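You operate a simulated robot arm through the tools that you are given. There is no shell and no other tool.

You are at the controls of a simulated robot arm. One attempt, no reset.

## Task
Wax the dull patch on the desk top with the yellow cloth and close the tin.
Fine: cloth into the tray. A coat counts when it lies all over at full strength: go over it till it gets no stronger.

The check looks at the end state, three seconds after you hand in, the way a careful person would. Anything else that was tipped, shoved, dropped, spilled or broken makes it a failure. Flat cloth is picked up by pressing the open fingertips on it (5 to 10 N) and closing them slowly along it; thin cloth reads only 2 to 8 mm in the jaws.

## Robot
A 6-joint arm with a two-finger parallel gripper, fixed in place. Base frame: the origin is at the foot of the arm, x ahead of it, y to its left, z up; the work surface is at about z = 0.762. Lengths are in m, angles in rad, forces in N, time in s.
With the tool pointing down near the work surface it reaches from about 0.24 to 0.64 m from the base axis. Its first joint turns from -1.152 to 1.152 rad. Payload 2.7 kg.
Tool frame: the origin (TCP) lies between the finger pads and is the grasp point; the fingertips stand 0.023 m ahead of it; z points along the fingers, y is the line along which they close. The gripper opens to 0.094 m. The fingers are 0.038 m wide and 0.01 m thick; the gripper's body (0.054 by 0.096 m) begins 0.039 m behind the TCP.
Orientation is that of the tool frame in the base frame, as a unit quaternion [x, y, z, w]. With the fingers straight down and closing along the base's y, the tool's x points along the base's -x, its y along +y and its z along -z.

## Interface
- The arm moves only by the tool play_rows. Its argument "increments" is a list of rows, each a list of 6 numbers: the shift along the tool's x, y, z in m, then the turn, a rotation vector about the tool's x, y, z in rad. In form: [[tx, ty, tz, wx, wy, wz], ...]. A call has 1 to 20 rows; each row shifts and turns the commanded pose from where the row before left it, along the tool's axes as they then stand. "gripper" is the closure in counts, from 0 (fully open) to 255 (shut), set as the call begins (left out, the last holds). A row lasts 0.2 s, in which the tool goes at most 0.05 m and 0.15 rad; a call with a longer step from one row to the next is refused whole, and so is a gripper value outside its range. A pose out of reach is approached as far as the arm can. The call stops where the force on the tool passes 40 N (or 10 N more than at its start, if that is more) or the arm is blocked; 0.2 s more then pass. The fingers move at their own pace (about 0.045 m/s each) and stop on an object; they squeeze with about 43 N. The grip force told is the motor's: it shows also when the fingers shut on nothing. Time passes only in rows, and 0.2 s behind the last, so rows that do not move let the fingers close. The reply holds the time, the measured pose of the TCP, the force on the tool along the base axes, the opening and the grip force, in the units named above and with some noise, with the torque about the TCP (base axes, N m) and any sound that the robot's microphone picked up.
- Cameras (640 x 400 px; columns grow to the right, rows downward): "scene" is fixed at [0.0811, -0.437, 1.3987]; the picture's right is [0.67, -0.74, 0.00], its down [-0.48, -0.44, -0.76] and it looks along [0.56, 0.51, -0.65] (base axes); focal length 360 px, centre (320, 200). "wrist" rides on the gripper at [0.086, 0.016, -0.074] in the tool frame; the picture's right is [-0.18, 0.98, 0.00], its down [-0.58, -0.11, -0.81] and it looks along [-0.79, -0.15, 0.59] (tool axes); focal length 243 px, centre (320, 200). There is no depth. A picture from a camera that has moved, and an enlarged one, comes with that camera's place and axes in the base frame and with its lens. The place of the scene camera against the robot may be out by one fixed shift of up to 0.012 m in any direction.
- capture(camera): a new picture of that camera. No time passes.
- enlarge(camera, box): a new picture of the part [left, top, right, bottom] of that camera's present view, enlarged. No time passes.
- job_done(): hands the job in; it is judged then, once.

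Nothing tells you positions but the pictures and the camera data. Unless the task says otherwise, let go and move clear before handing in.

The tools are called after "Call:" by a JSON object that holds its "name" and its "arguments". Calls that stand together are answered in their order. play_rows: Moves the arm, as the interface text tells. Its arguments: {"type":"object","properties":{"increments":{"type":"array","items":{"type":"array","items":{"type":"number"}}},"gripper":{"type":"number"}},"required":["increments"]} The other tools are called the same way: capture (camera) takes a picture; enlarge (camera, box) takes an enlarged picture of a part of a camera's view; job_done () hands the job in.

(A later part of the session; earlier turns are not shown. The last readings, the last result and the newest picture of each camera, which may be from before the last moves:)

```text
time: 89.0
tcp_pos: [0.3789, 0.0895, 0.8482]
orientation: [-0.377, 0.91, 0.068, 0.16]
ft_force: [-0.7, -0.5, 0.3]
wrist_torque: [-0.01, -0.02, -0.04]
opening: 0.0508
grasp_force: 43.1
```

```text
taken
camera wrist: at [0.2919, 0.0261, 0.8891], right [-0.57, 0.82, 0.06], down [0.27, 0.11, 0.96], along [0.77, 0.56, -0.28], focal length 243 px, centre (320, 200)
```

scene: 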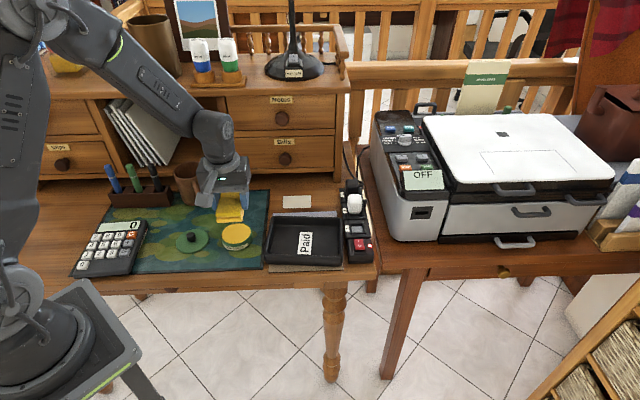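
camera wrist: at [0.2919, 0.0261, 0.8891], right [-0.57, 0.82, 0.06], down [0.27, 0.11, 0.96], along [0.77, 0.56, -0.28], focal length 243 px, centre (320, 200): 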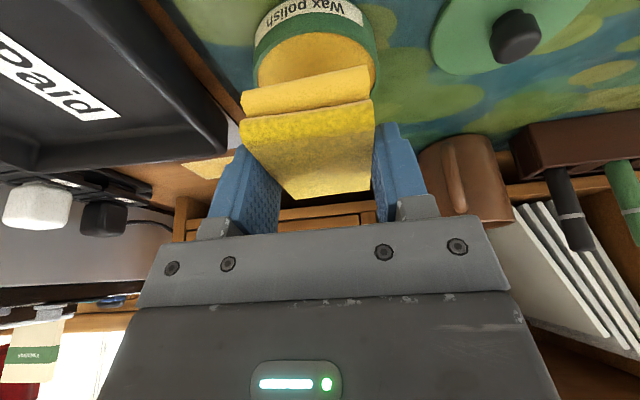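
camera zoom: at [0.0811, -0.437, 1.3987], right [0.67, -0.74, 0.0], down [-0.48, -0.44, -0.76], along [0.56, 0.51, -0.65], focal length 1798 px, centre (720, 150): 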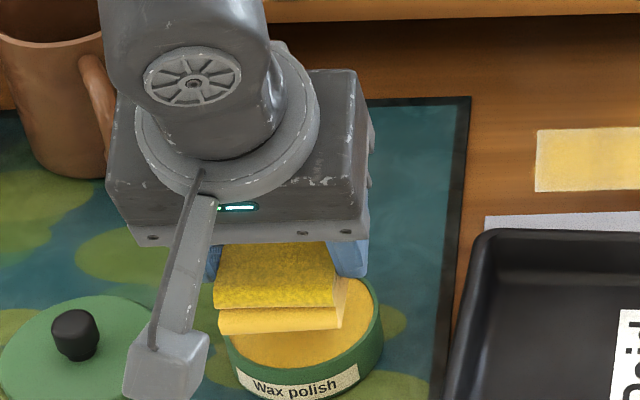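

Regrasped and lifted. Back to the patch along the same path.

Call:
{"name": "play_rows", "arguments": {"increments": [[-0.02157, -0.02774, 0.00787, 0, 0, 0], [-0.02157, -0.02774, 0.00787, 0, 0, 0], [-0.02157, -0.02774, 0.00787, 0, 0, 0], [-0.02157, -0.02774, 0.00787, 0, 0, 0], [-0.02157, -0.02774, 0.00787, 0, 0, 0], [0.0065, 0, 0.01785, 0, 0, 0], [0.0065, 0, 0.01785, 0, 0, 0], [-0.0115, 0, 0.0042, 0, 0, 0], [-0.0115, 0, 0.0042, 0, 0, 0], [0, 0, 0, 0, 0, 0]]}}

Call:
{"name": "capture", "arguments": {"camera": "wrist"}}

Call:
{"name": "enlarge", "arguments": {"camera": "scene", "box": [250, 150, 350, 230]}}

```text
time: 91.2
tcp_pos: [0.5742, 0.0915, 0.8094]
orientation: [-0.376, 0.91, 0.067, 0.161]
ft_force: [-1.1, 0.4, -0.2]
wrist_torque: [0.01, 0.05, 0.01]
opening: 0.0509
grasp_force: 42.9
```

```text
taken
camera wrist: at [0.4869, 0.0263, 0.8495], right [-0.57, 0.82, 0.06], down [0.27, 0.11, 0.96], along [0.77, 0.56, -0.28], focal length 243 px, centre (320, 200)
```

wrist: 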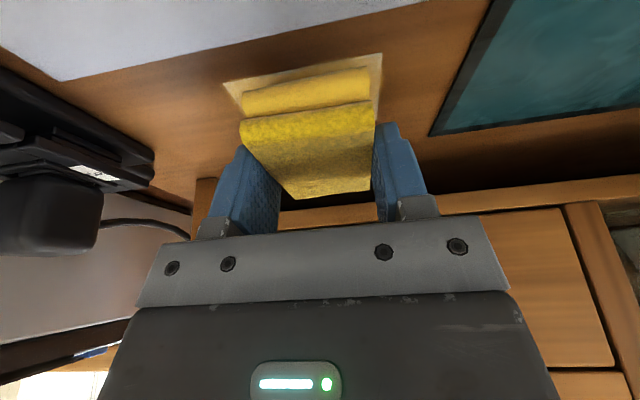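

```text
5.00 times, centred on (300, 190) of scene
camera zoom: at [0.0812, -0.437, 1.3987], right [0.67, -0.74, 0.0], down [-0.48, -0.44, -0.76], along [0.56, 0.51, -0.65], focal length 1798 px, centre (420, 250)
```

zoom: 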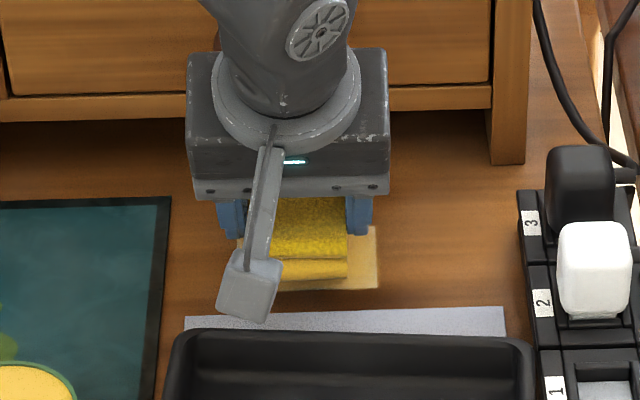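

Call:
{"name": "play_rows", "arguments": {"increments": [[0.0031, 0, 0.00845, 0, 0, 0], [0.00034, 0, 0.00094, 0, 0, 0], [0.00034, 0, 0.00094, 0, 0, 0]]}}

Call:
{"name": "play_rows", "arguments": {"increments": [[0.00034, 0, 0.00094, 0, 0, 0]]}}

Call:
{"name": "play_rows", "arguments": {"increments": [[0.00034, 0, 0.00094, 0, 0, 0]]}}

```text
time: 92.0
tcp_pos: [0.5744, 0.091, 0.8004]
orientation: [-0.377, 0.91, 0.068, 0.161]
ft_force: [0.2, 0.1, 0.5]
wrist_torque: [-0.03, 0.0, 0.02]
opening: 0.0508
grasp_force: 43.0
```

```text
time: 92.5
tcp_pos: [0.5741, 0.092, 0.8012]
orientation: [-0.378, 0.909, 0.068, 0.16]
ft_force: [0.6, -0.1, -0.4]
wrist_torque: [0.0, -0.01, -0.01]
opening: 0.0508
grasp_force: 43.1
```

```text
time: 92.8
tcp_pos: [0.5737, 0.0914, 0.7985]
orientation: [-0.377, 0.91, 0.067, 0.161]
ft_force: [0.4, 0.0, 0.1]
wrist_torque: [0.0, -0.01, -0.01]
opening: 0.0508
grasp_force: 43.2
```

Call:
{"name": "play_rows", "arguments": {"increments": [[0.00034, 0, 0.00094, 0, 0, 0]]}}

Call:
{"name": "play_rows", "arguments": {"increments": [[0.00034, 0, 0.00094, 0, 0, 0]]}}

```text
time: 93.2
tcp_pos: [0.5747, 0.0921, 0.7977]
orientation: [-0.376, 0.91, 0.067, 0.161]
ft_force: [0.6, -0.2, -0.2]
wrist_torque: [0.0, 0.03, -0.03]
opening: 0.0508
grasp_force: 42.7
```

```text
time: 93.7
tcp_pos: [0.575, 0.0935, 0.7968]
orientation: [-0.377, 0.91, 0.067, 0.161]
ft_force: [-0.6, 0.3, 1.1]
wrist_torque: [-0.05, 0.0, 0.0]
opening: 0.051
grasp_force: 42.6
```

Contact. I'll press slightly and run full strokes again with the freshly loaded pad.

Call:
{"name": "play_rows", "arguments": {"increments": [[0.00024, 0, 0.00066, 0, 0, 0], [0, -0.008, 0, 0, 0, 0], [0, -0.008, 0, 0, 0, 0], [0, -0.008, 0, 0, 0, 0], [0, -0.008, 0, 0, 0, 0], [0, -0.008, 0, 0, 0, 0], [0, 0.008, 0, 0, 0, 0], [0, 0.008, 0, 0, 0, 0], [0, 0.008, 0, 0, 0, 0], [0, 0.008, 0, 0, 0, 0], [0, 0.008, 0, 0, 0, 0], [0, 0.008, 0, 0, 0, 0], [0, 0.008, 0, 0, 0, 0], [0, 0.008, 0, 0, 0, 0], [0, 0.005, 0, 0, 0, 0]]}}

Call:
{"name": "play_rows", "arguments": {"increments": [[0, -0.008, 0, 0, 0, 0], [0, -0.008, 0, 0, 0, 0], [0, -0.008, 0, 0, 0, 0], [0, -0.008, 0, 0, 0, 0], [0, -0.008, 0, 0, 0, 0], [0, -0.008, 0, 0, 0, 0], [0, -0.008, 0, 0, 0, 0], [0, -0.008, 0, 0, 0, 0], [0, -0.006, 0, 0, 0, 0], [0, 0.006, 0, 0, 0, 0], [0, 0.008, 0, 0, 0, 0], [0, 0.008, 0, 0, 0, 0], [0, 0.008, 0, 0, 0, 0], [0, 0.008, 0, 0, 0, 0], [0, 0.008, 0, 0, 0, 0], [0, 0.008, 0, 0, 0, 0], [0, 0.008, 0, 0, 0, 0], [0, 0.008, 0, 0, 0, 0]]}}

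Call:
{"name": "enlarge", "arguments": {"camera": "scene", "box": [270, 180, 330, 220]}}

```text
time: 96.8
tcp_pos: [0.5552, 0.1114, 0.7969]
orientation: [-0.376, 0.91, 0.067, 0.161]
ft_force: [4.5, -5.3, 13.9]
wrist_torque: [-0.08, -0.3, -0.09]
opening: 0.051
grasp_force: 43.6
```

```text
time: 100.7
tcp_pos: [0.5544, 0.1112, 0.7947]
orientation: [-0.377, 0.909, 0.068, 0.163]
ft_force: [7.8, -5.3, 19.9]
wrist_torque: [-0.3, 0.02, 0.11]
opening: 0.0508
grasp_force: 43.0
```

```text
10.00 times, centred on (300, 200) of scene
camera zoom: at [0.081, -0.4372, 1.3986], right [0.67, -0.74, 0.0], down [-0.48, -0.44, -0.76], along [0.56, 0.51, -0.65], focal length 3596 px, centre (520, 200)
```

zoom: 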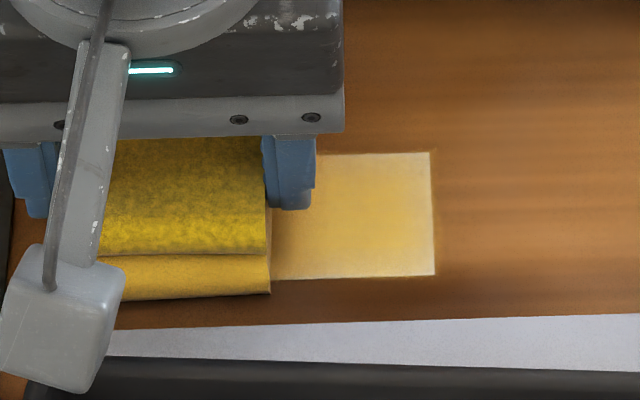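

Looks unchanged on the right half, which suggests saturation. I'll lift and compare the whole patch.

Call:
{"name": "play_rows", "arguments": {"increments": [[-0.0034, 0, -0.0094, 0, 0, 0], [-0.0034, 0, -0.0094, 0, 0, 0], [0.0094, 0, -0.0034, 0, 0, 0], [0.0094, 0, -0.0034, 0, 0, 0], [-0.0069, 0, -0.0188, 0, 0, 0], [0, 0.035, 0, 0, 0, 0], [0, 0.03, 0, 0, 0, 0], [0, 0, 0, 0, 0, 0]]}}

Call:
{"name": "enlarge", "arguments": {"camera": "scene", "box": [278, 190, 318, 215]}}

Call:
{"name": "enlarge", "arguments": {"camera": "scene", "box": [200, 150, 340, 260]}}

Call:
{"name": "enlarge", "arguments": {"camera": "wrist", "box": [60, 40, 260, 170]}}

```text
time: 102.5
tcp_pos: [0.4921, 0.1454, 0.8381]
orientation: [-0.376, 0.91, 0.068, 0.16]
ft_force: [-0.4, -0.7, -0.8]
wrist_torque: [0.01, -0.01, 0.0]
opening: 0.0506
grasp_force: 43.7
```

```text
16.00 times, centred on (298, 202) of scene
camera zoom: at [0.0812, -0.437, 1.3987], right [0.67, -0.74, 0.0], down [-0.48, -0.44, -0.76], along [0.56, 0.51, -0.65], focal length 5754 px, centre (672, 160)
```

zoom: 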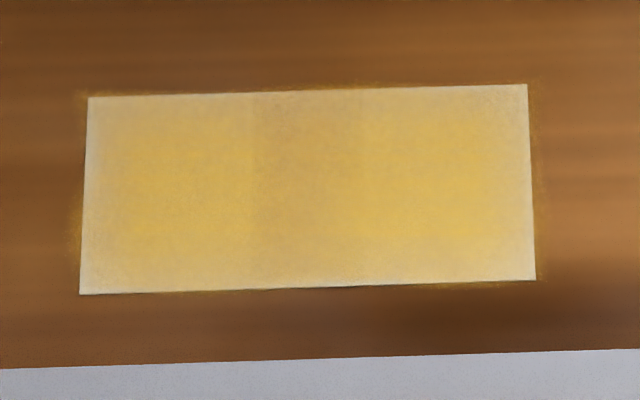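

```text
3.64 times, centred on (270, 205) of scene
camera zoom: at [0.0812, -0.437, 1.3987], right [0.67, -0.74, 0.0], down [-0.48, -0.44, -0.76], along [0.56, 0.51, -0.65], focal length 1308 px, centre (502, 182)
```

zoom: 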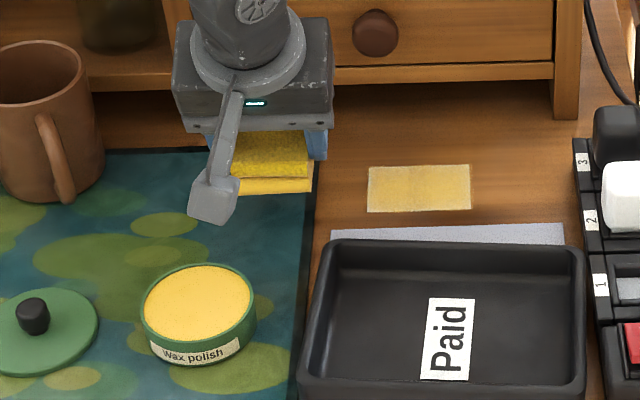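

```text
3.08 times, centred on (160, 105) of wrist
camera zoom: at [0.4074, 0.0808, 0.878], right [-0.57, 0.82, 0.06], down [0.27, 0.11, 0.96], along [0.78, 0.56, -0.28], focal length 746 px, centre (812, 492)
```

zoom: 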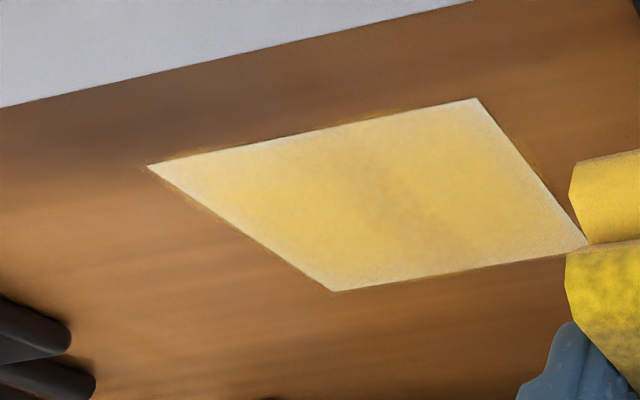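

The pattern barely changes, but the middle band still looks slightly different. I'll zoom tightly into the centre, the lobes and the edges to compare tones.

Call:
{"name": "enlarge", "arguments": {"camera": "scene", "box": [290, 196, 304, 205]}}

Call:
{"name": "enlarge", "arguments": {"camera": "scene", "box": [282, 195, 296, 209]}}

Call:
{"name": "enlarge", "arguments": {"camera": "scene", "box": [300, 195, 314, 209]}}

```text
16.00 times, centred on (297, 200) of scene
camera zoom: at [0.0812, -0.437, 1.3987], right [0.67, -0.74, 0.0], down [-0.48, -0.44, -0.76], along [0.56, 0.51, -0.65], focal length 5754 px, centre (688, 192)
```

zoom: 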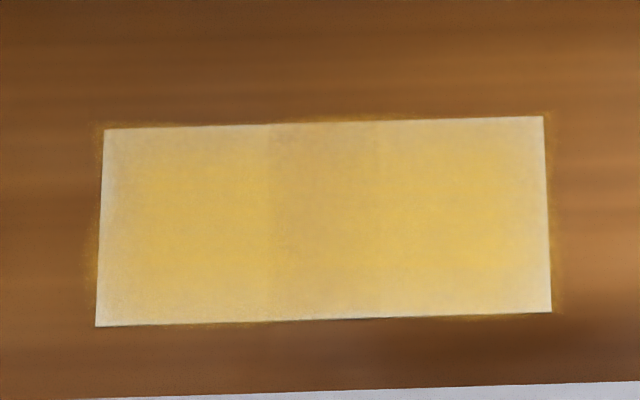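

```text
16.00 times, centred on (289, 202) of scene
camera zoom: at [0.0812, -0.437, 1.3987], right [0.67, -0.74, 0.0], down [-0.48, -0.44, -0.76], along [0.56, 0.51, -0.65], focal length 5754 px, centre (816, 168)
```

zoom: 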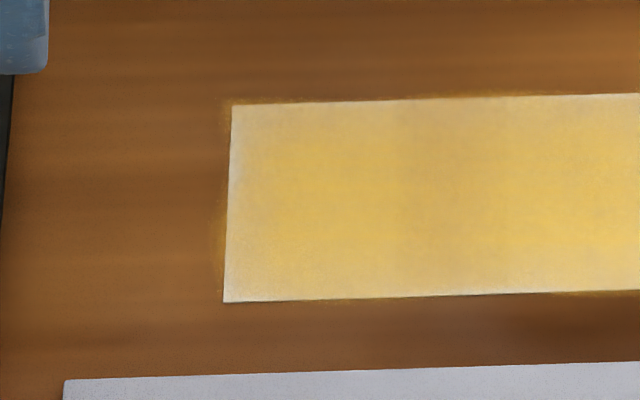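

```text
16.00 times, centred on (307, 202) of scene
camera zoom: at [0.0812, -0.437, 1.3987], right [0.67, -0.74, 0.0], down [-0.48, -0.44, -0.76], along [0.56, 0.51, -0.65], focal length 5754 px, centre (528, 168)
```

zoom: 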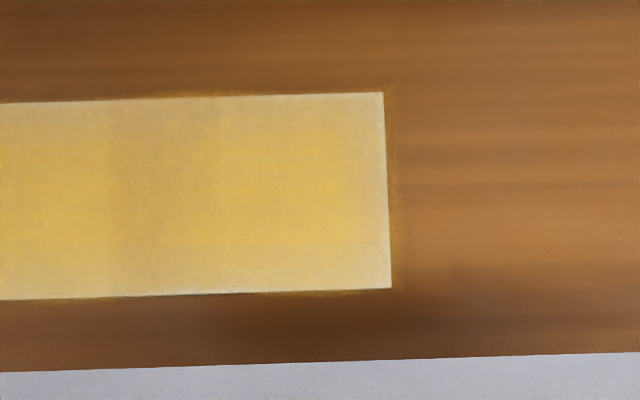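

I'll test the centre specifically: short strokes centred on the patch, then compare again.

Call:
{"name": "play_rows", "arguments": {"increments": [[0, -0.035, 0, 0, 0, 0], [0, -0.035, 0, 0, 0, 0], [0, -0.028, 0, 0, 0, 0], [0.0069, 0, 0.0188, 0, 0, 0], [-0.0094, 0, 0.0034, 0, 0, 0], [-0.0094, 0, 0.0034, 0, 0, 0], [0.0034, 0, 0.0094, 0, 0, 0], [0.0024, 0, 0.0066, 0, 0, 0], [0, 0, 0, 0, 0, 0]]}}

Call:
{"name": "play_rows", "arguments": {"increments": [[0.00034, 0, 0.00094, 0, 0, 0], [0.00034, 0, 0.00094, 0, 0, 0]]}}

Call:
{"name": "play_rows", "arguments": {"increments": [[0.00034, 0, 0.00094, 0, 0, 0]]}}

```text
time: 104.5
tcp_pos: [0.5748, 0.0904, 0.7978]
orientation: [-0.376, 0.91, 0.068, 0.161]
ft_force: [0.1, -0.1, 0.3]
wrist_torque: [0.01, 0.01, 0.02]
opening: 0.051
grasp_force: 43.0
```

```text
time: 105.0
tcp_pos: [0.5754, 0.0888, 0.7952]
orientation: [-0.377, 0.91, 0.067, 0.161]
ft_force: [-1.3, 0.6, 0.3]
wrist_torque: [0.01, 0.0, 0.05]
opening: 0.0509
grasp_force: 43.0
```

```text
time: 105.5
tcp_pos: [0.5759, 0.089, 0.7957]
orientation: [-0.377, 0.909, 0.066, 0.163]
ft_force: [-2.2, -1.6, 5.0]
wrist_torque: [0.01, -0.02, -0.03]
opening: 0.0511
grasp_force: 43.2
```

Call:
{"name": "play_rows", "arguments": {"increments": [[0.0002, 0, 0.00056, 0, 0, 0], [0, -0.008, 0, 0, 0, 0], [0, 0.008, 0, 0, 0, 0], [0, 0.008, 0, 0, 0, 0], [0, -0.008, 0, 0, 0, 0], [0, -0.008, 0, 0, 0, 0], [0, 0.008, 0, 0, 0, 0], [0, 0.008, 0, 0, 0, 0], [0, -0.008, 0, 0, 0, 0], [0, -0.008, 0, 0, 0, 0], [0, 0.008, 0, 0, 0, 0], [0, 0.008, 0, 0, 0, 0], [0, -0.008, 0, 0, 0, 0], [0, -0.008, 0, 0, 0, 0], [0, 0.008, 0, 0, 0, 0], [0, 0.008, 0, 0, 0, 0], [0, -0.008, 0, 0, 0, 0]]}}

Call:
{"name": "play_rows", "arguments": {"increments": [[-0.0034, 0, -0.0094, 0, 0, 0], [-0.0034, 0, -0.0094, 0, 0, 0], [0.0094, 0, -0.0034, 0, 0, 0], [0.0094, 0, -0.0034, 0, 0, 0], [-0.0069, 0, -0.0188, 0, 0, 0], [0, 0.035, 0, 0, 0, 0], [0, 0.035, 0, 0, 0, 0], [0, 0.025, 0, 0, 0, 0], [0, 0, 0, 0, 0, 0]]}}

Call:
{"name": "enlarge", "arguments": {"camera": "scene", "box": [278, 190, 318, 215]}}

Call:
{"name": "enlarge", "arguments": {"camera": "wrist", "box": [60, 40, 260, 170]}}

```text
time: 109.0
tcp_pos: [0.5773, 0.0913, 0.7958]
orientation: [-0.376, 0.91, 0.069, 0.162]
ft_force: [-9.8, 7.9, 23.1]
wrist_torque: [0.13, 0.14, 0.01]
opening: 0.0508
grasp_force: 43.1
```

```text
time: 111.0
tcp_pos: [0.4957, 0.1426, 0.8367]
orientation: [-0.377, 0.91, 0.068, 0.16]
ft_force: [0.0, -0.4, 0.5]
wrist_torque: [-0.01, -0.01, 0.03]
opening: 0.0507
grasp_force: 42.9
```

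```text
16.00 times, centred on (298, 202) of scene
camera zoom: at [0.0812, -0.437, 1.3987], right [0.67, -0.74, 0.0], down [-0.48, -0.44, -0.76], along [0.56, 0.51, -0.65], focal length 5754 px, centre (672, 160)
```

zoom: 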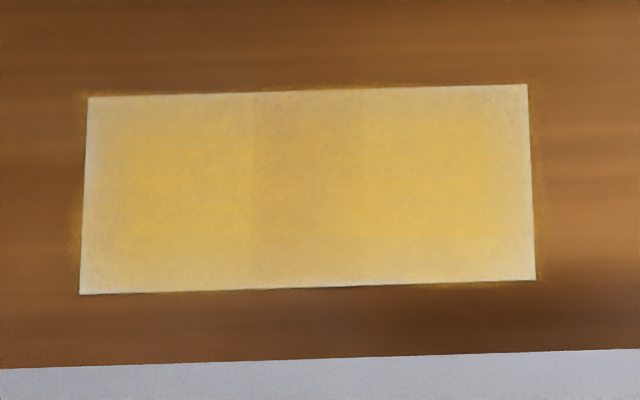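

```text
3.08 times, centred on (160, 105) of wrist
camera zoom: at [0.4084, 0.0782, 0.8763], right [-0.57, 0.82, 0.06], down [0.27, 0.11, 0.96], along [0.78, 0.56, -0.28], focal length 746 px, centre (812, 492)
```

zoom: 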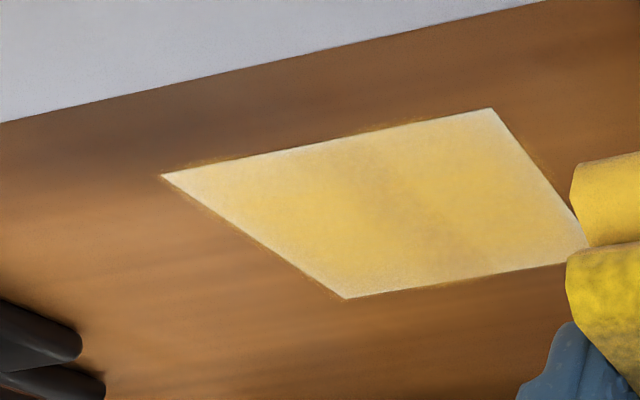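

The centre doesn't change any more, but the left lobe still crept outward a little, so the edges may not be full. I'll reload wax once more and do edge-focused passes to be safe.

Call:
{"name": "play_rows", "arguments": {"increments": [[0.0271, 0.0113, -0.0135, 0, 0, 0], [0.0271, 0.0113, -0.0135, 0, 0, 0], [0.0271, 0.0113, -0.0135, 0, 0, 0], [0.0271, 0.0113, -0.0135, 0, 0, 0], [0, 0, 0, 0, 0, 0]]}}

Call:
{"name": "capture", "arguments": {"camera": "wrist"}}

```text
time: 112.2
tcp_pos: [0.3778, 0.0887, 0.8478]
orientation: [-0.377, 0.91, 0.066, 0.162]
ft_force: [0.1, -0.1, -0.4]
wrist_torque: [0.01, 0.0, -0.03]
opening: 0.0505
grasp_force: 43.1
```

```text
taken
camera wrist: at [0.2915, 0.0259, 0.8878], right [-0.57, 0.82, 0.06], down [0.27, 0.11, 0.96], along [0.77, 0.57, -0.28], focal length 243 px, centre (320, 200)
```

wrist: 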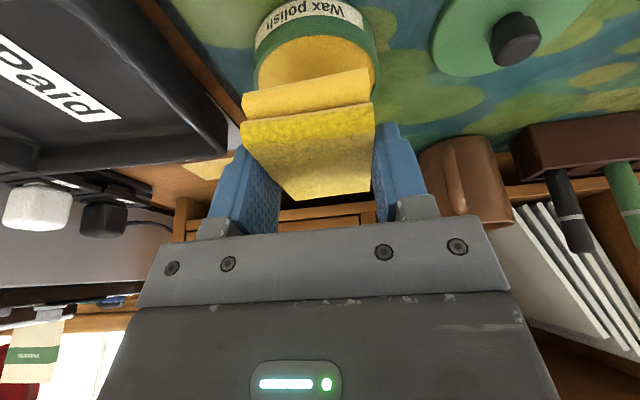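

Call:
{"name": "play_rows", "arguments": {"increments": [[0.0041, 0, 0.0113, 0, 0, 0], [0.0041, 0, 0.0113, 0, 0, 0], [0, 0, 0, 0, 0, 0]]}}

Call:
{"name": "play_rows", "arguments": {"increments": [[0.00034, 0, 0.00094, 0, 0, 0], [0.00034, 0, 0.00094, 0, 0, 0]]}}

Call:
{"name": "play_rows", "arguments": {"increments": [[0.00034, 0, 0.00094, 0, 0, 0]]}}

Call:
{"name": "play_rows", "arguments": {"increments": [[0.00034, 0, 0.00094, 0, 0, 0]]}}

```text
time: 113.0
tcp_pos: [0.3785, 0.0893, 0.8232]
orientation: [-0.377, 0.91, 0.068, 0.161]
ft_force: [-0.2, -0.4, -1.4]
wrist_torque: [-0.02, 0.01, 0.01]
opening: 0.0509
grasp_force: 42.6
```

```text
time: 113.7
tcp_pos: [0.3797, 0.0891, 0.8225]
orientation: [-0.377, 0.909, 0.069, 0.161]
ft_force: [-4.4, -1.6, 10.4]
wrist_torque: [-0.05, 0.09, 0.06]
opening: 0.0508
grasp_force: 43.2
```

```text
time: 114.0
tcp_pos: [0.3791, 0.0898, 0.8216]
orientation: [-0.377, 0.91, 0.068, 0.162]
ft_force: [-2.9, 1.4, 14.8]
wrist_torque: [0.14, 0.12, 0.05]
opening: 0.0507
grasp_force: 42.9
```

```text
time: 114.5
tcp_pos: [0.3799, 0.0887, 0.8216]
orientation: [-0.377, 0.909, 0.068, 0.163]
ft_force: [-4.1, 4.3, 25.2]
wrist_torque: [0.21, 0.13, 0.08]
opening: 0.0509
grasp_force: 42.9
```

Loaded. Back to the patch.

Call:
{"name": "play_rows", "arguments": {"increments": [[-0.00437, 0, -0.01197, 0, 0, 0], [-0.00437, 0, -0.01198, 0, 0, 0], [-0.02157, -0.02758, 0.00787, 0, 0, 0], [-0.02157, -0.02758, 0.00787, 0, 0, 0], [-0.02157, -0.02758, 0.00787, 0, 0, 0], [-0.02157, -0.02758, 0.00787, 0, 0, 0], [-0.02157, -0.02758, 0.00787, 0, 0, 0], [0.0065, 0, 0.01785, 0, 0, 0], [0.0058, 0, 0.0159, 0, 0, 0], [-0.0094, 0, 0.0034, 0, 0, 0], [-0.0094, 0, 0.0034, 0, 0, 0], [0, 0, 0, 0, 0, 0]]}}

Call:
{"name": "capture", "arguments": {"camera": "wrist"}}

```text
time: 117.0
tcp_pos: [0.5728, 0.0888, 0.8113]
orientation: [-0.377, 0.91, 0.067, 0.162]
ft_force: [0.6, -0.6, -0.5]
wrist_torque: [-0.02, 0.0, 0.01]
opening: 0.0508
grasp_force: 42.9
```

```text
taken
camera wrist: at [0.4866, 0.0236, 0.851], right [-0.57, 0.82, 0.06], down [0.27, 0.11, 0.96], along [0.77, 0.57, -0.28], focal length 243 px, centre (320, 200)
```

wrist: 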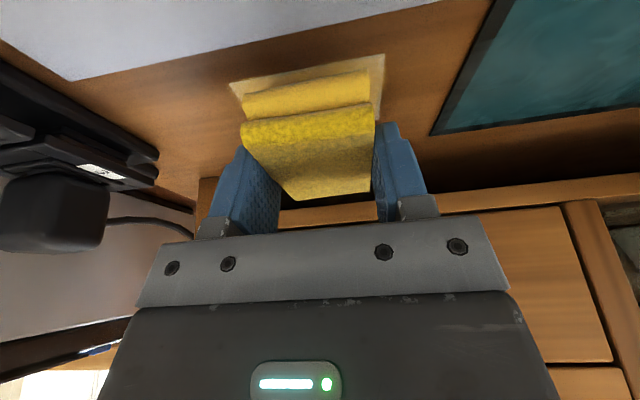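

Call:
{"name": "play_rows", "arguments": {"increments": [[0.0046, 0, 0.0127, 0, 0, 0], [0.00034, 0, 0.00094, 0, 0, 0], [0, 0, 0, 0, 0, 0]]}}

Call:
{"name": "play_rows", "arguments": {"increments": [[0.00034, 0, 0.00094, 0, 0, 0]]}}

Call:
{"name": "play_rows", "arguments": {"increments": [[0.00034, 0, 0.00094, 0, 0, 0]]}}

```text
time: 117.8
tcp_pos: [0.5734, 0.087, 0.7963]
orientation: [-0.377, 0.91, 0.068, 0.161]
ft_force: [0.8, 0.3, 0.3]
wrist_torque: [0.01, -0.01, -0.01]
opening: 0.051
grasp_force: 42.8
```

```text
time: 118.2
tcp_pos: [0.5728, 0.0873, 0.7958]
orientation: [-0.376, 0.91, 0.067, 0.162]
ft_force: [-1.4, 2.0, 7.8]
wrist_torque: [-0.11, 0.19, -0.05]
opening: 0.0507
grasp_force: 43.1
```

```text
time: 118.7
tcp_pos: [0.5731, 0.0859, 0.7965]
orientation: [-0.377, 0.909, 0.067, 0.163]
ft_force: [-0.7, 1.7, 15.5]
wrist_torque: [-0.23, 0.38, -0.03]
opening: 0.0508
grasp_force: 42.9
```

The torque suggests the pad presses mostly with its front part. I'll level it with a tiny pitch correction and re-check the pressure centre.

Call:
{"name": "play_rows", "arguments": {"increments": [[0, 0, 0, 0, 0.01, 0], [0, 0, 0, 0, 0, 0]]}}

Call:
{"name": "enlarge", "arguments": {"camera": "wrist", "box": [200, 20, 420, 160]}}

```text
time: 119.2
tcp_pos: [0.573, 0.0877, 0.7944]
orientation: [-0.377, 0.91, 0.065, 0.159]
ft_force: [-2.1, -0.4, 23.1]
wrist_torque: [0.64, -0.5, 0.06]
opening: 0.0509
grasp_force: 43.2
```

```text
2.86 times, centred on (310, 90) of wrist
camera zoom: at [0.487, 0.0232, 0.8364], right [-0.57, 0.82, 0.06], down [0.27, 0.12, 0.96], along [0.77, 0.56, -0.29], focal length 693 px, centre (349, 514)
```

zoom: 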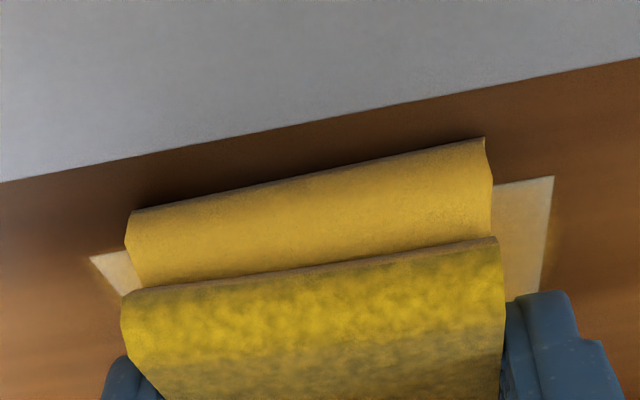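

Slightly over-corrected, so I'll take back about half.

Call:
{"name": "play_rows", "arguments": {"increments": [[-0.0001, 0, -0.0002, 0, -0.0045, 0], [0, 0, 0, 0, 0, 0]]}}

```text
time: 119.8
tcp_pos: [0.5726, 0.0863, 0.7952]
orientation: [-0.378, 0.909, 0.066, 0.161]
ft_force: [2.1, -1.7, 21.8]
wrist_torque: [-0.08, -0.01, -0.03]
opening: 0.0507
grasp_force: 42.9
```

Now the pressure is centred. Running full strokes with this flatter contact.

Call:
{"name": "play_rows", "arguments": {"increments": [[0, -0.008, 0, 0, 0, 0], [0, -0.008, 0, 0, 0, 0], [0, -0.008, 0, 0, 0, 0], [0, -0.008, 0, 0, 0, 0], [0, -0.008, 0, 0, 0, 0], [0, 0.008, 0, 0, 0, 0], [0, 0.008, 0, 0, 0, 0], [0, 0.008, 0, 0, 0, 0], [0, 0.008, 0, 0, 0, 0], [0, 0.008, 0, 0, 0, 0], [0, 0.008, 0, 0, 0, 0], [0, 0.008, 0, 0, 0, 0], [0, 0.008, 0, 0, 0, 0], [0, 0.008, 0, 0, 0, 0]]}}

Call:
{"name": "play_rows", "arguments": {"increments": [[0, -0.008, 0, 0, 0, 0], [0, -0.008, 0, 0, 0, 0], [0, -0.008, 0, 0, 0, 0], [0, -0.008, 0, 0, 0, 0], [0, -0.008, 0, 0, 0, 0], [0, -0.008, 0, 0, 0, 0], [0, -0.008, 0, 0, 0, 0], [0, -0.008, 0, 0, 0, 0], [0, -0.008, 0, 0, 0, 0], [-0.0047, 0, 0.0017, 0, 0, 0], [0, 0.008, 0, 0, 0, 0], [0, 0.008, 0, 0, 0, 0], [0, 0.008, 0, 0, 0, 0], [0, 0.008, 0, 0, 0, 0], [0, 0.008, 0, 0, 0, 0], [0, 0.008, 0, 0, 0, 0], [0, 0.008, 0, 0, 0, 0], [0, 0.008, 0, 0, 0, 0], [0, 0.008, 0, 0, 0, 0]]}}

Call:
{"name": "enlarge", "arguments": {"camera": "scene", "box": [270, 180, 330, 220]}}

```text
time: 122.8
tcp_pos: [0.5511, 0.11, 0.7946]
orientation: [-0.376, 0.91, 0.066, 0.161]
ft_force: [7.1, -8.5, 23.1]
wrist_torque: [-0.37, 0.05, 0.15]
opening: 0.0509
grasp_force: 42.3
```

```text
time: 126.8
tcp_pos: [0.5524, 0.1132, 0.7949]
orientation: [-0.377, 0.91, 0.066, 0.16]
ft_force: [5.3, -6.3, 17.4]
wrist_torque: [-0.27, 0.02, 0.06]
opening: 0.0509
grasp_force: 43.2
```

```text
10.00 times, centred on (300, 200) of scene
camera zoom: at [0.0809, -0.4372, 1.3986], right [0.67, -0.74, 0.0], down [-0.48, -0.44, -0.76], along [0.56, 0.51, -0.65], focal length 3596 px, centre (520, 200)
```

zoom: 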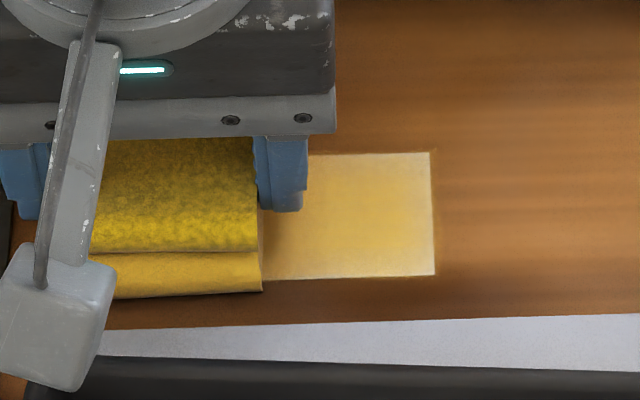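

Looks steady. A few extra short strokes on the left end, then lift and compare once more.

Call:
{"name": "play_rows", "arguments": {"increments": [[0, -0.008, 0, 0, 0, 0], [0, -0.008, 0, 0, 0, 0], [0, 0.008, 0, 0, 0, 0], [0, 0.008, 0, 0, 0, 0], [0, -0.008, 0, 0, 0, 0], [0, -0.008, 0, 0, 0, 0], [0, 0.008, 0, 0, 0, 0], [0, 0.008, 0, 0, 0, 0]]}}

Call:
{"name": "play_rows", "arguments": {"increments": [[-0.0034, 0, -0.0094, 0, 0, 0], [-0.0034, 0, -0.0094, 0, 0, 0], [0.0094, 0, -0.0034, 0, 0, 0], [0.0094, 0, -0.0034, 0, 0, 0], [-0.0069, 0, -0.0188, 0, 0, 0], [0, 0.035, 0, 0, 0, 0], [0, 0.03, 0, 0, 0, 0], [0, 0, 0, 0, 0, 0]]}}

Call:
{"name": "enlarge", "arguments": {"camera": "scene", "box": [278, 190, 318, 215]}}

Call:
{"name": "enlarge", "arguments": {"camera": "wrist", "box": [60, 40, 260, 170]}}

Call:
{"name": "enlarge", "arguments": {"camera": "scene", "box": [200, 150, 340, 260]}}

```text
time: 128.7
tcp_pos: [0.5526, 0.1135, 0.7933]
orientation: [-0.376, 0.91, 0.065, 0.16]
ft_force: [4.5, -7.1, 15.1]
wrist_torque: [-0.23, 0.02, 0.1]
opening: 0.0509
grasp_force: 42.6
```

```text
time: 130.4
tcp_pos: [0.4928, 0.1468, 0.8322]
orientation: [-0.377, 0.91, 0.067, 0.159]
ft_force: [-0.5, -0.5, -0.4]
wrist_torque: [-0.03, -0.03, -0.01]
opening: 0.0508
grasp_force: 43.1
```

```text
16.00 times, centred on (298, 202) of scene
camera zoom: at [0.0812, -0.437, 1.3987], right [0.67, -0.74, 0.0], down [-0.48, -0.44, -0.76], along [0.56, 0.51, -0.65], focal length 5754 px, centre (672, 160)
```

zoom: 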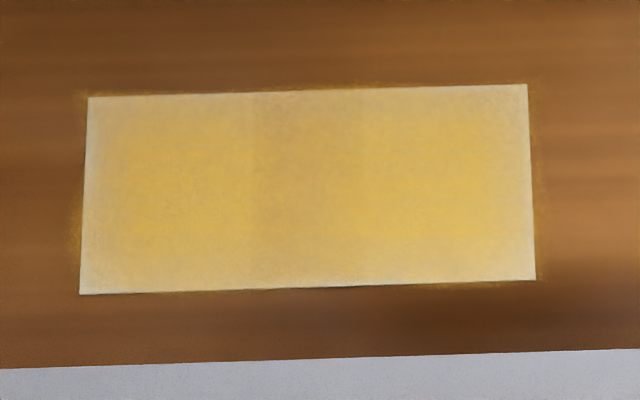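

```text
3.08 times, centred on (160, 105) of wrist
camera zoom: at [0.4059, 0.0828, 0.8737], right [-0.57, 0.82, 0.06], down [0.27, 0.12, 0.96], along [0.77, 0.56, -0.29], focal length 746 px, centre (812, 492)
```

zoom: 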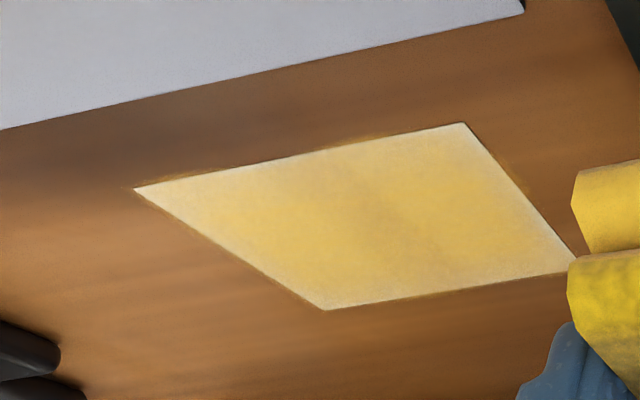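

```text
3.64 times, centred on (270, 205) of scene
camera zoom: at [0.0812, -0.437, 1.3987], right [0.67, -0.74, 0.0], down [-0.48, -0.44, -0.76], along [0.56, 0.51, -0.65], focal length 1308 px, centre (502, 182)
```

zoom: 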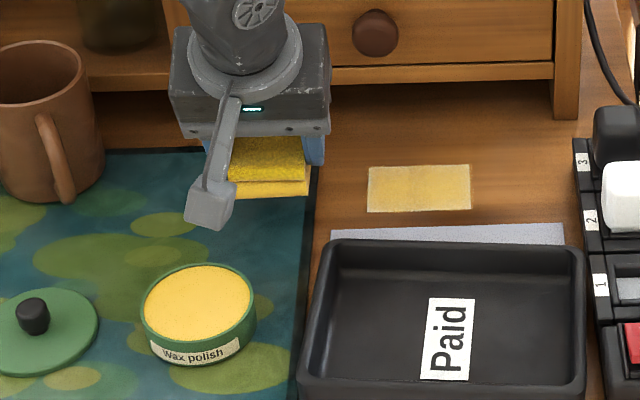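

No further change after fresh wax and several more passes, so I take the coat as full strength. Next the cloth goes into the tray: I'll move over the tray centre, near (0.474, −0.026), well above its rim, then turn so the pad lies along the tray's long side.

Call:
{"name": "play_rows", "arguments": {"increments": [[-0.0034, 0, -0.0094, 0, 0, 0], [0.02342, -0.02184, -0.01478, 0, 0, 0], [0.02342, -0.02184, -0.01478, 0, 0, 0], [0.02342, -0.02184, -0.01478, 0, 0, 0], [0.02342, -0.02184, -0.01478, 0, 0, 0], [0.02342, -0.02184, -0.01478, 0, 0, 0], [0, 0, 0, 0, 0, 0]]}}

Call:
{"name": "capture", "arguments": {"camera": "scene"}}

Call:
{"name": "capture", "arguments": {"camera": "wrist"}}

```text
time: 132.1
tcp_pos: [0.4755, -0.0264, 0.8738]
orientation: [-0.378, 0.91, 0.067, 0.159]
ft_force: [-0.6, 0.0, -0.9]
wrist_torque: [-0.01, -0.02, 0.01]
opening: 0.0507
grasp_force: 42.6
```

```text
taken
```

scene: 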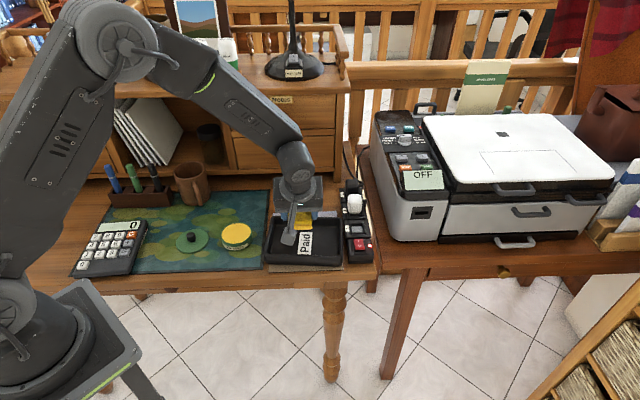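

```text
taken
camera wrist: at [0.3888, -0.0905, 0.9142], right [-0.57, 0.82, 0.06], down [0.27, 0.12, 0.96], along [0.77, 0.56, -0.29], focal length 243 px, centre (320, 200)
```

wrist: 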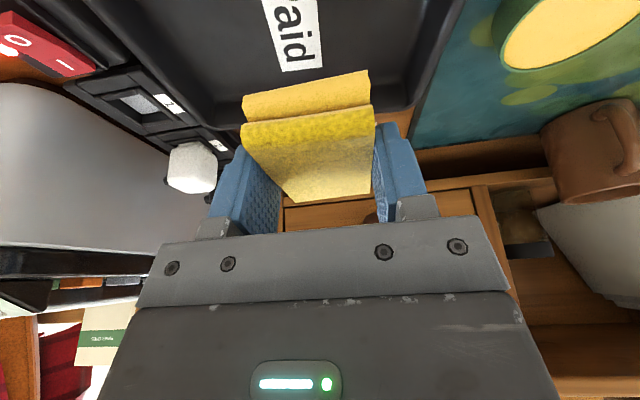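

Over the tray now. I'll turn 90° about the vertical while keeping the pad level.

Call:
{"name": "play_rows", "arguments": {"increments": [[0, 0, 0, 0.0482, 0, 0.1344], [0, 0, 0, 0.0482, 0, 0.1344], [0, 0, 0, 0.0482, 0, 0.1344], [0, 0, 0, 0.0482, 0, 0.1344], [0, 0, 0, 0.0482, 0, 0.1344], [0, 0, 0, 0.0482, 0, 0.1344], [0, 0, 0, 0.0482, 0, 0.1344], [0, 0, 0, 0.0482, 0, 0.1344], [0, 0, 0, 0.0482, 0, 0.1344], [0, 0, 0, 0.0482, 0, 0.1344], [0, 0, 0, 0.0482, 0, 0.1344], [0, 0, 0, 0, 0, 0]]}}

Call:
{"name": "capture", "arguments": {"camera": "wrist"}}

Call:
{"name": "enlarge", "arguments": {"camera": "scene", "box": [230, 150, 390, 280]}}

```text
time: 134.7
tcp_pos: [0.4747, -0.0286, 0.874]
orientation: [0.378, 0.91, -0.064, 0.159]
ft_force: [0.5, 0.4, -0.9]
wrist_torque: [0.0, -0.01, 0.0]
opening: 0.0507
grasp_force: 42.7
```

```text
taken
camera wrist: at [0.4117, 0.0591, 0.915], right [0.82, 0.57, 0.06], down [0.12, -0.27, 0.95], along [0.56, -0.77, -0.29], focal length 243 px, centre (320, 200)
```

wrist: 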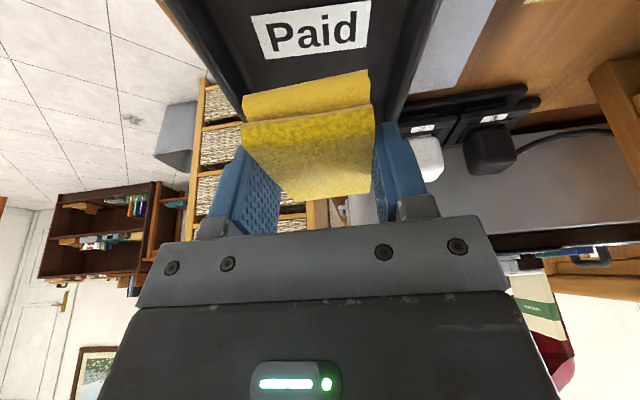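

```text
3.08 times, centred on (310, 215) of scene
camera zoom: at [0.0812, -0.437, 1.3987], right [0.67, -0.74, 0.0], down [-0.48, -0.44, -0.76], along [0.56, 0.51, -0.65], focal length 1106 px, centre (351, 154)
```

zoom: 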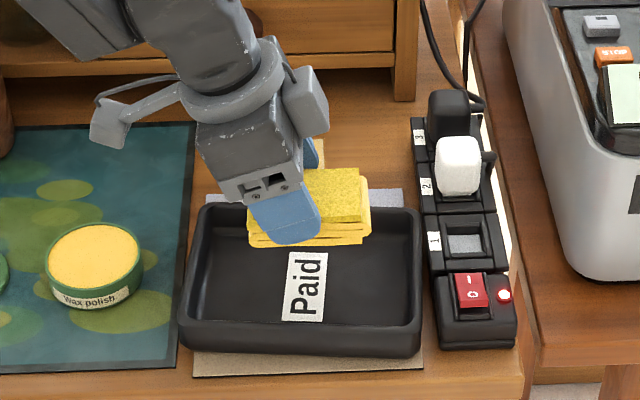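

The pad now lies along the tray's long side and projects onto the tray floor with margin all round. Lowering it in.

Call:
{"name": "play_rows", "arguments": {"increments": [[0.00675, 0, 0.01882, 0, 0, 0], [0.00675, 0, 0.01882, 0, 0, 0], [0.00574, 0, 0.016, 0, 0, 0], [0, 0, 0, 0, 0, 0]]}}

Call:
{"name": "enlarge", "arguments": {"camera": "scene", "box": [230, 150, 390, 280]}}

Call:
{"name": "capture", "arguments": {"camera": "wrist"}}

```text
time: 135.7
tcp_pos: [0.4743, -0.0294, 0.818]
orientation: [0.378, 0.91, -0.065, 0.159]
ft_force: [-0.1, 0.3, -0.1]
wrist_torque: [-0.01, 0.03, 0.0]
opening: 0.0508
grasp_force: 43.0
```

```text
3.08 times, centred on (310, 215) of scene
camera zoom: at [0.0812, -0.437, 1.3987], right [0.67, -0.74, 0.0], down [-0.48, -0.44, -0.76], along [0.56, 0.51, -0.65], focal length 1106 px, centre (351, 154)
```

zoom: 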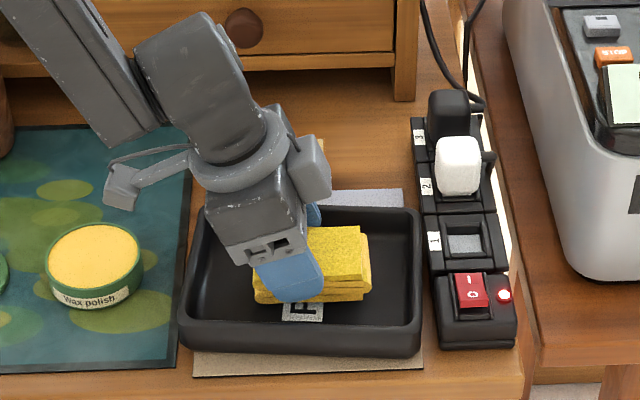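

```text
taken
camera wrist: at [0.4111, 0.0574, 0.8577], right [0.82, 0.57, 0.06], down [0.12, -0.27, 0.95], along [0.56, -0.77, -0.29], focal length 243 px, centre (320, 200)
```

wrist: 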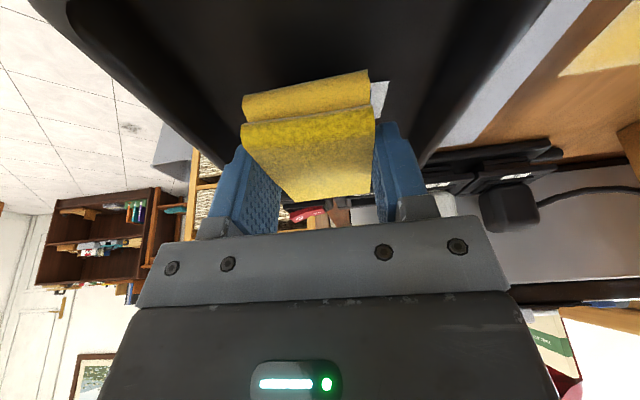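

The pad is going cleanly inside the tray walls. A few more mm to the floor, feeling for contact.

Call:
{"name": "play_rows", "arguments": {"increments": [[0.0017, 0, 0.0047, 0, 0, 0], [0.0017, 0, 0.0047, 0, 0, 0], [0, 0, 0, 0, 0, 0]]}}

Call:
{"name": "play_rows", "arguments": {"increments": [[0.0005, 0, 0.0014, 0, 0, 0], [0.0005, 0, 0.0014, 0, 0, 0]]}}

Call:
{"name": "play_rows", "arguments": {"increments": [[0.0005, 0, 0.0014, 0, 0, 0]]}}

```text
time: 136.4
tcp_pos: [0.474, -0.0289, 0.8072]
orientation: [0.376, 0.911, -0.065, 0.157]
ft_force: [0.8, 0.0, 0.3]
wrist_torque: [0.02, 0.0, 0.01]
opening: 0.0509
grasp_force: 43.0
```

```text
time: 137.1
tcp_pos: [0.4736, -0.0266, 0.8047]
orientation: [0.378, 0.91, -0.065, 0.158]
ft_force: [-1.6, 0.2, 2.8]
wrist_torque: [-0.07, -0.04, -0.08]
opening: 0.0507
grasp_force: 42.6
```

```text
time: 137.4
tcp_pos: [0.4744, -0.028, 0.8034]
orientation: [0.377, 0.91, -0.066, 0.159]
ft_force: [-4.4, 0.4, 14.1]
wrist_torque: [-0.3, -0.04, -0.09]
opening: 0.0509
grasp_force: 43.3
```

The pad is on the tray floor. I'll ease the force, open just enough and rise straight out.

Call:
{"name": "play_rows", "arguments": {"increments": [[-0.0003, 0, -0.0008, 0, 0, 0]]}}

Call:
{"name": "play_rows", "arguments": {"increments": [[0, 0, 0, 0, 0, 0], [0, 0, 0, 0, 0, 0]], "gripper": 98}}

Call:
{"name": "enlarge", "arguments": {"camera": "scene", "box": [230, 180, 370, 280]}}

```text
time: 137.8
tcp_pos: [0.4742, -0.0278, 0.8034]
orientation: [0.376, 0.91, -0.064, 0.16]
ft_force: [0.4, 0.4, 7.6]
wrist_torque: [-0.28, -0.23, 0.03]
opening: 0.0507
grasp_force: 42.5
```

```text
time: 138.4
tcp_pos: [0.4752, -0.0286, 0.8026]
orientation: [0.377, 0.91, -0.064, 0.158]
ft_force: [0.5, -0.9, -0.9]
wrist_torque: [-0.03, -0.01, -0.04]
opening: 0.0582
grasp_force: 0.1
```

```text
4.00 times, centred on (300, 230) of scene
camera zoom: at [0.0811, -0.437, 1.3987], right [0.67, -0.74, 0.0], down [-0.48, -0.44, -0.76], along [0.56, 0.51, -0.65], focal length 1438 px, centre (400, 80)
```

zoom: 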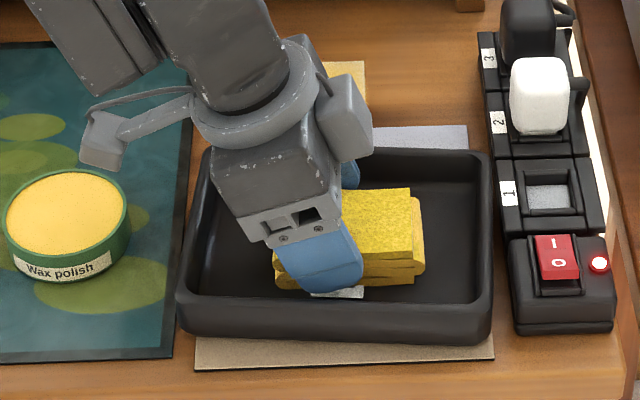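

Released cleanly, with the cloth flat in the tray. I'll lift straight up well clear.

Call:
{"name": "play_rows", "arguments": {"increments": [[-0.00338, 0, -0.00941, 0, 0, 0], [-0.00675, 0, -0.01882, 0, 0, 0], [-0.01013, 0, -0.02823, 0, 0, 0], [-0.01013, 0, -0.02823, 0, 0, 0], [0, 0, 0, 0, 0, 0]]}}

Call:
{"name": "capture", "arguments": {"camera": "scene"}}

Call:
{"name": "enlarge", "arguments": {"camera": "scene", "box": [160, 180, 370, 280]}}

```text
time: 139.7
tcp_pos: [0.4749, -0.0276, 0.8936]
orientation: [0.377, 0.91, -0.065, 0.157]
ft_force: [0.0, 0.3, 0.3]
wrist_torque: [0.0, 0.0, -0.02]
opening: 0.0578
grasp_force: 0.0
```

```text
taken
```

scene: 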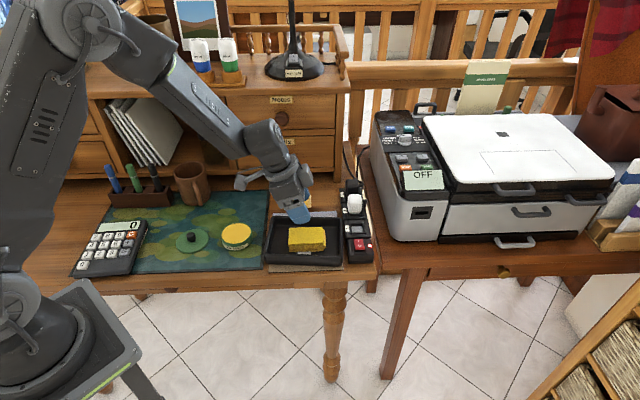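

```text
3.05 times, centred on (265, 230) of scene
camera zoom: at [0.0811, -0.437, 1.3987], right [0.67, -0.74, 0.0], down [-0.48, -0.44, -0.76], along [0.56, 0.51, -0.65], focal length 1096 px, centre (488, 109)
```

zoom: 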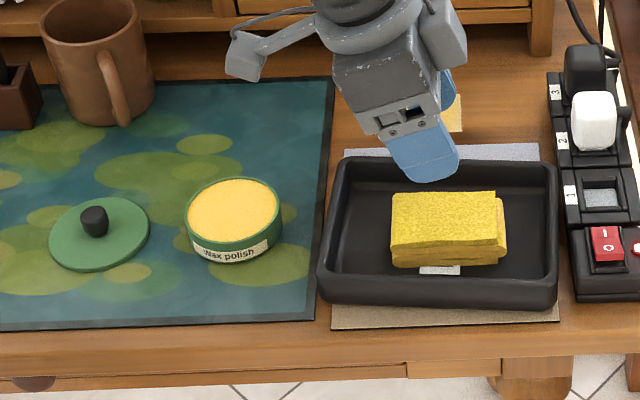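

The cloth lies in the tray and the tin and lid are undisturbed. Now I'll straighten the tool and turn it back to the desk alignment.

Call:
{"name": "play_rows", "arguments": {"increments": [[0, 0, 0, 0, 0.115, 0], [0, 0, 0, 0, 0.115, 0], [0, 0, 0, 0, 0.1145, 0], [0, 0, 0, 0, 0, -0.1428], [0, 0, 0, 0, 0, -0.1428], [0, 0, 0, 0, 0, -0.1428], [0, 0, 0, 0, 0, -0.1428], [0, 0, 0, 0, 0, -0.1428], [0, 0, 0, 0, 0, -0.1428], [0, 0, 0, 0, 0, -0.1428], [0, 0, 0, 0, 0, -0.1428], [0, 0, 0, 0, 0, -0.1428], [0, 0, 0, 0, 0, -0.1428], [0, 0, 0, 0, 0, -0.1428]], "gripper": 110}}

Call:
{"name": "enlarge", "arguments": {"camera": "scene", "box": [278, 190, 318, 215]}}

```text
time: 142.7
tcp_pos: [0.4746, -0.0268, 0.8935]
orientation: [-0.384, 0.923, 0.001, 0.0]
ft_force: [0.4, -0.3, 0.3]
wrist_torque: [0.01, 0.0, -0.01]
opening: 0.0536
grasp_force: 0.1
```

```text
16.00 times, centred on (298, 202) of scene
camera zoom: at [0.0811, -0.437, 1.3987], right [0.67, -0.74, 0.0], down [-0.48, -0.44, -0.76], along [0.56, 0.51, -0.65], focal length 5754 px, centre (672, 160)
```

zoom: 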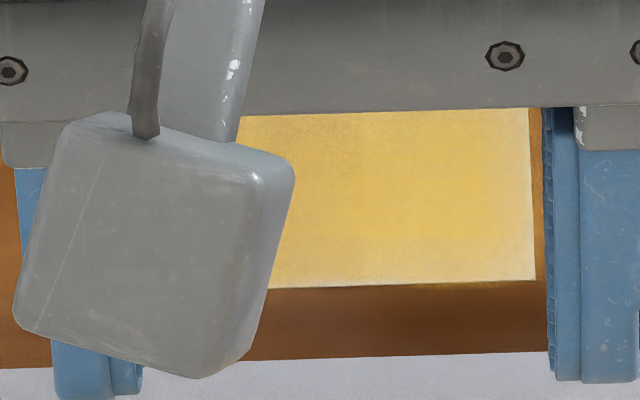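

The tool is straight and aligned again. Moving over the lid at (0.309, 0.171).

Call:
{"name": "play_rows", "arguments": {"increments": [[-0.00385, 0.043, 0, 0, 0, 0], [-0.00385, 0.043, 0, 0, 0, 0], [-0.00385, 0.043, 0, 0, 0, 0], [-0.00385, 0.043, 0, 0, 0, 0], [-0.00385, 0.043, 0, 0, 0, 0], [-0.00385, 0.043, 0, 0, 0, 0], [0, 0, 0, 0, 0, 0]]}}

Call:
{"name": "capture", "arguments": {"camera": "wrist"}}

Call:
{"name": "enlarge", "arguments": {"camera": "scene", "box": [278, 190, 318, 215]}}

Call:
{"name": "enlarge", "arguments": {"camera": "scene", "box": [192, 210, 272, 260]}}

```text
time: 144.2
tcp_pos: [0.3073, 0.1688, 0.8948]
orientation: [-0.383, 0.924, 0.001, 0.0]
ft_force: [0.7, 0.9, 0.9]
wrist_torque: [0.0, 0.03, -0.01]
opening: 0.0532
grasp_force: 0.1
```

```text
taken
camera wrist: at [0.2352, 0.1192, 0.969], right [-0.56, 0.83, 0.0], down [0.49, 0.33, 0.81], along [0.67, 0.46, -0.59], focal length 243 px, centre (320, 200)
```

wrist: 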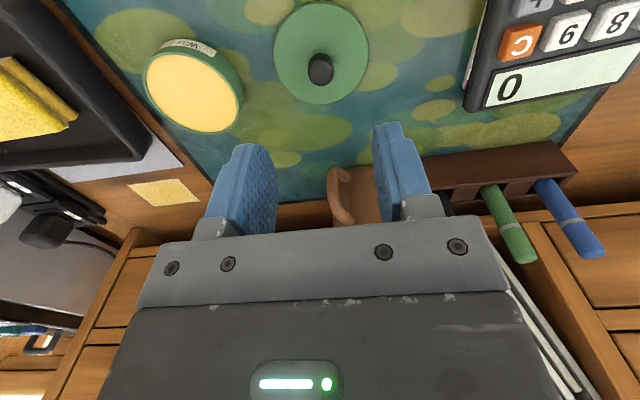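

```text
16.00 times, centred on (298, 202) of scene
camera zoom: at [0.0811, -0.437, 1.3987], right [0.67, -0.74, 0.0], down [-0.48, -0.44, -0.76], along [0.56, 0.51, -0.65], focal length 5754 px, centre (672, 160)
```

zoom: 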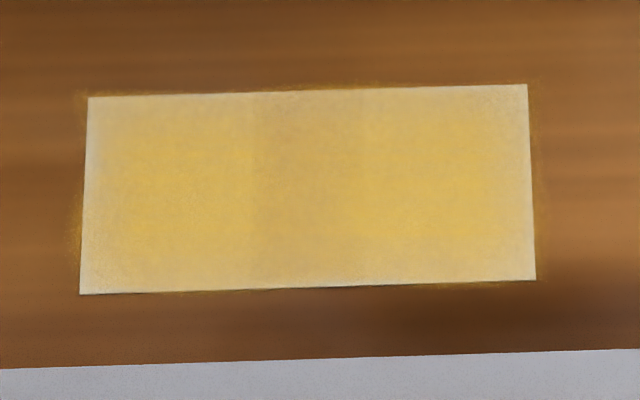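

```text
8.00 times, centred on (232, 235) of scene
camera zoom: at [0.0811, -0.437, 1.3987], right [0.67, -0.74, 0.0], down [-0.48, -0.44, -0.76], along [0.56, 0.51, -0.65], focal length 2877 px, centre (1024, -80)
```

zoom: 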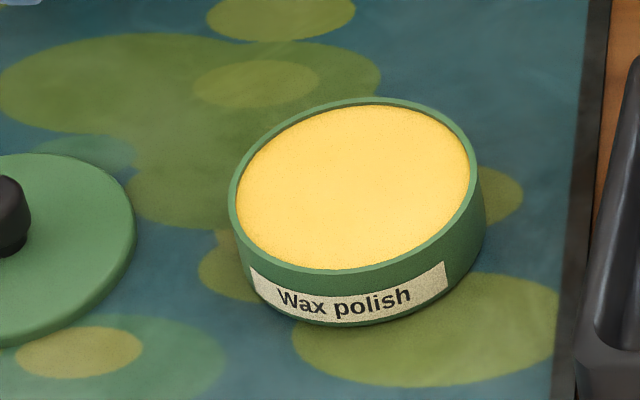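

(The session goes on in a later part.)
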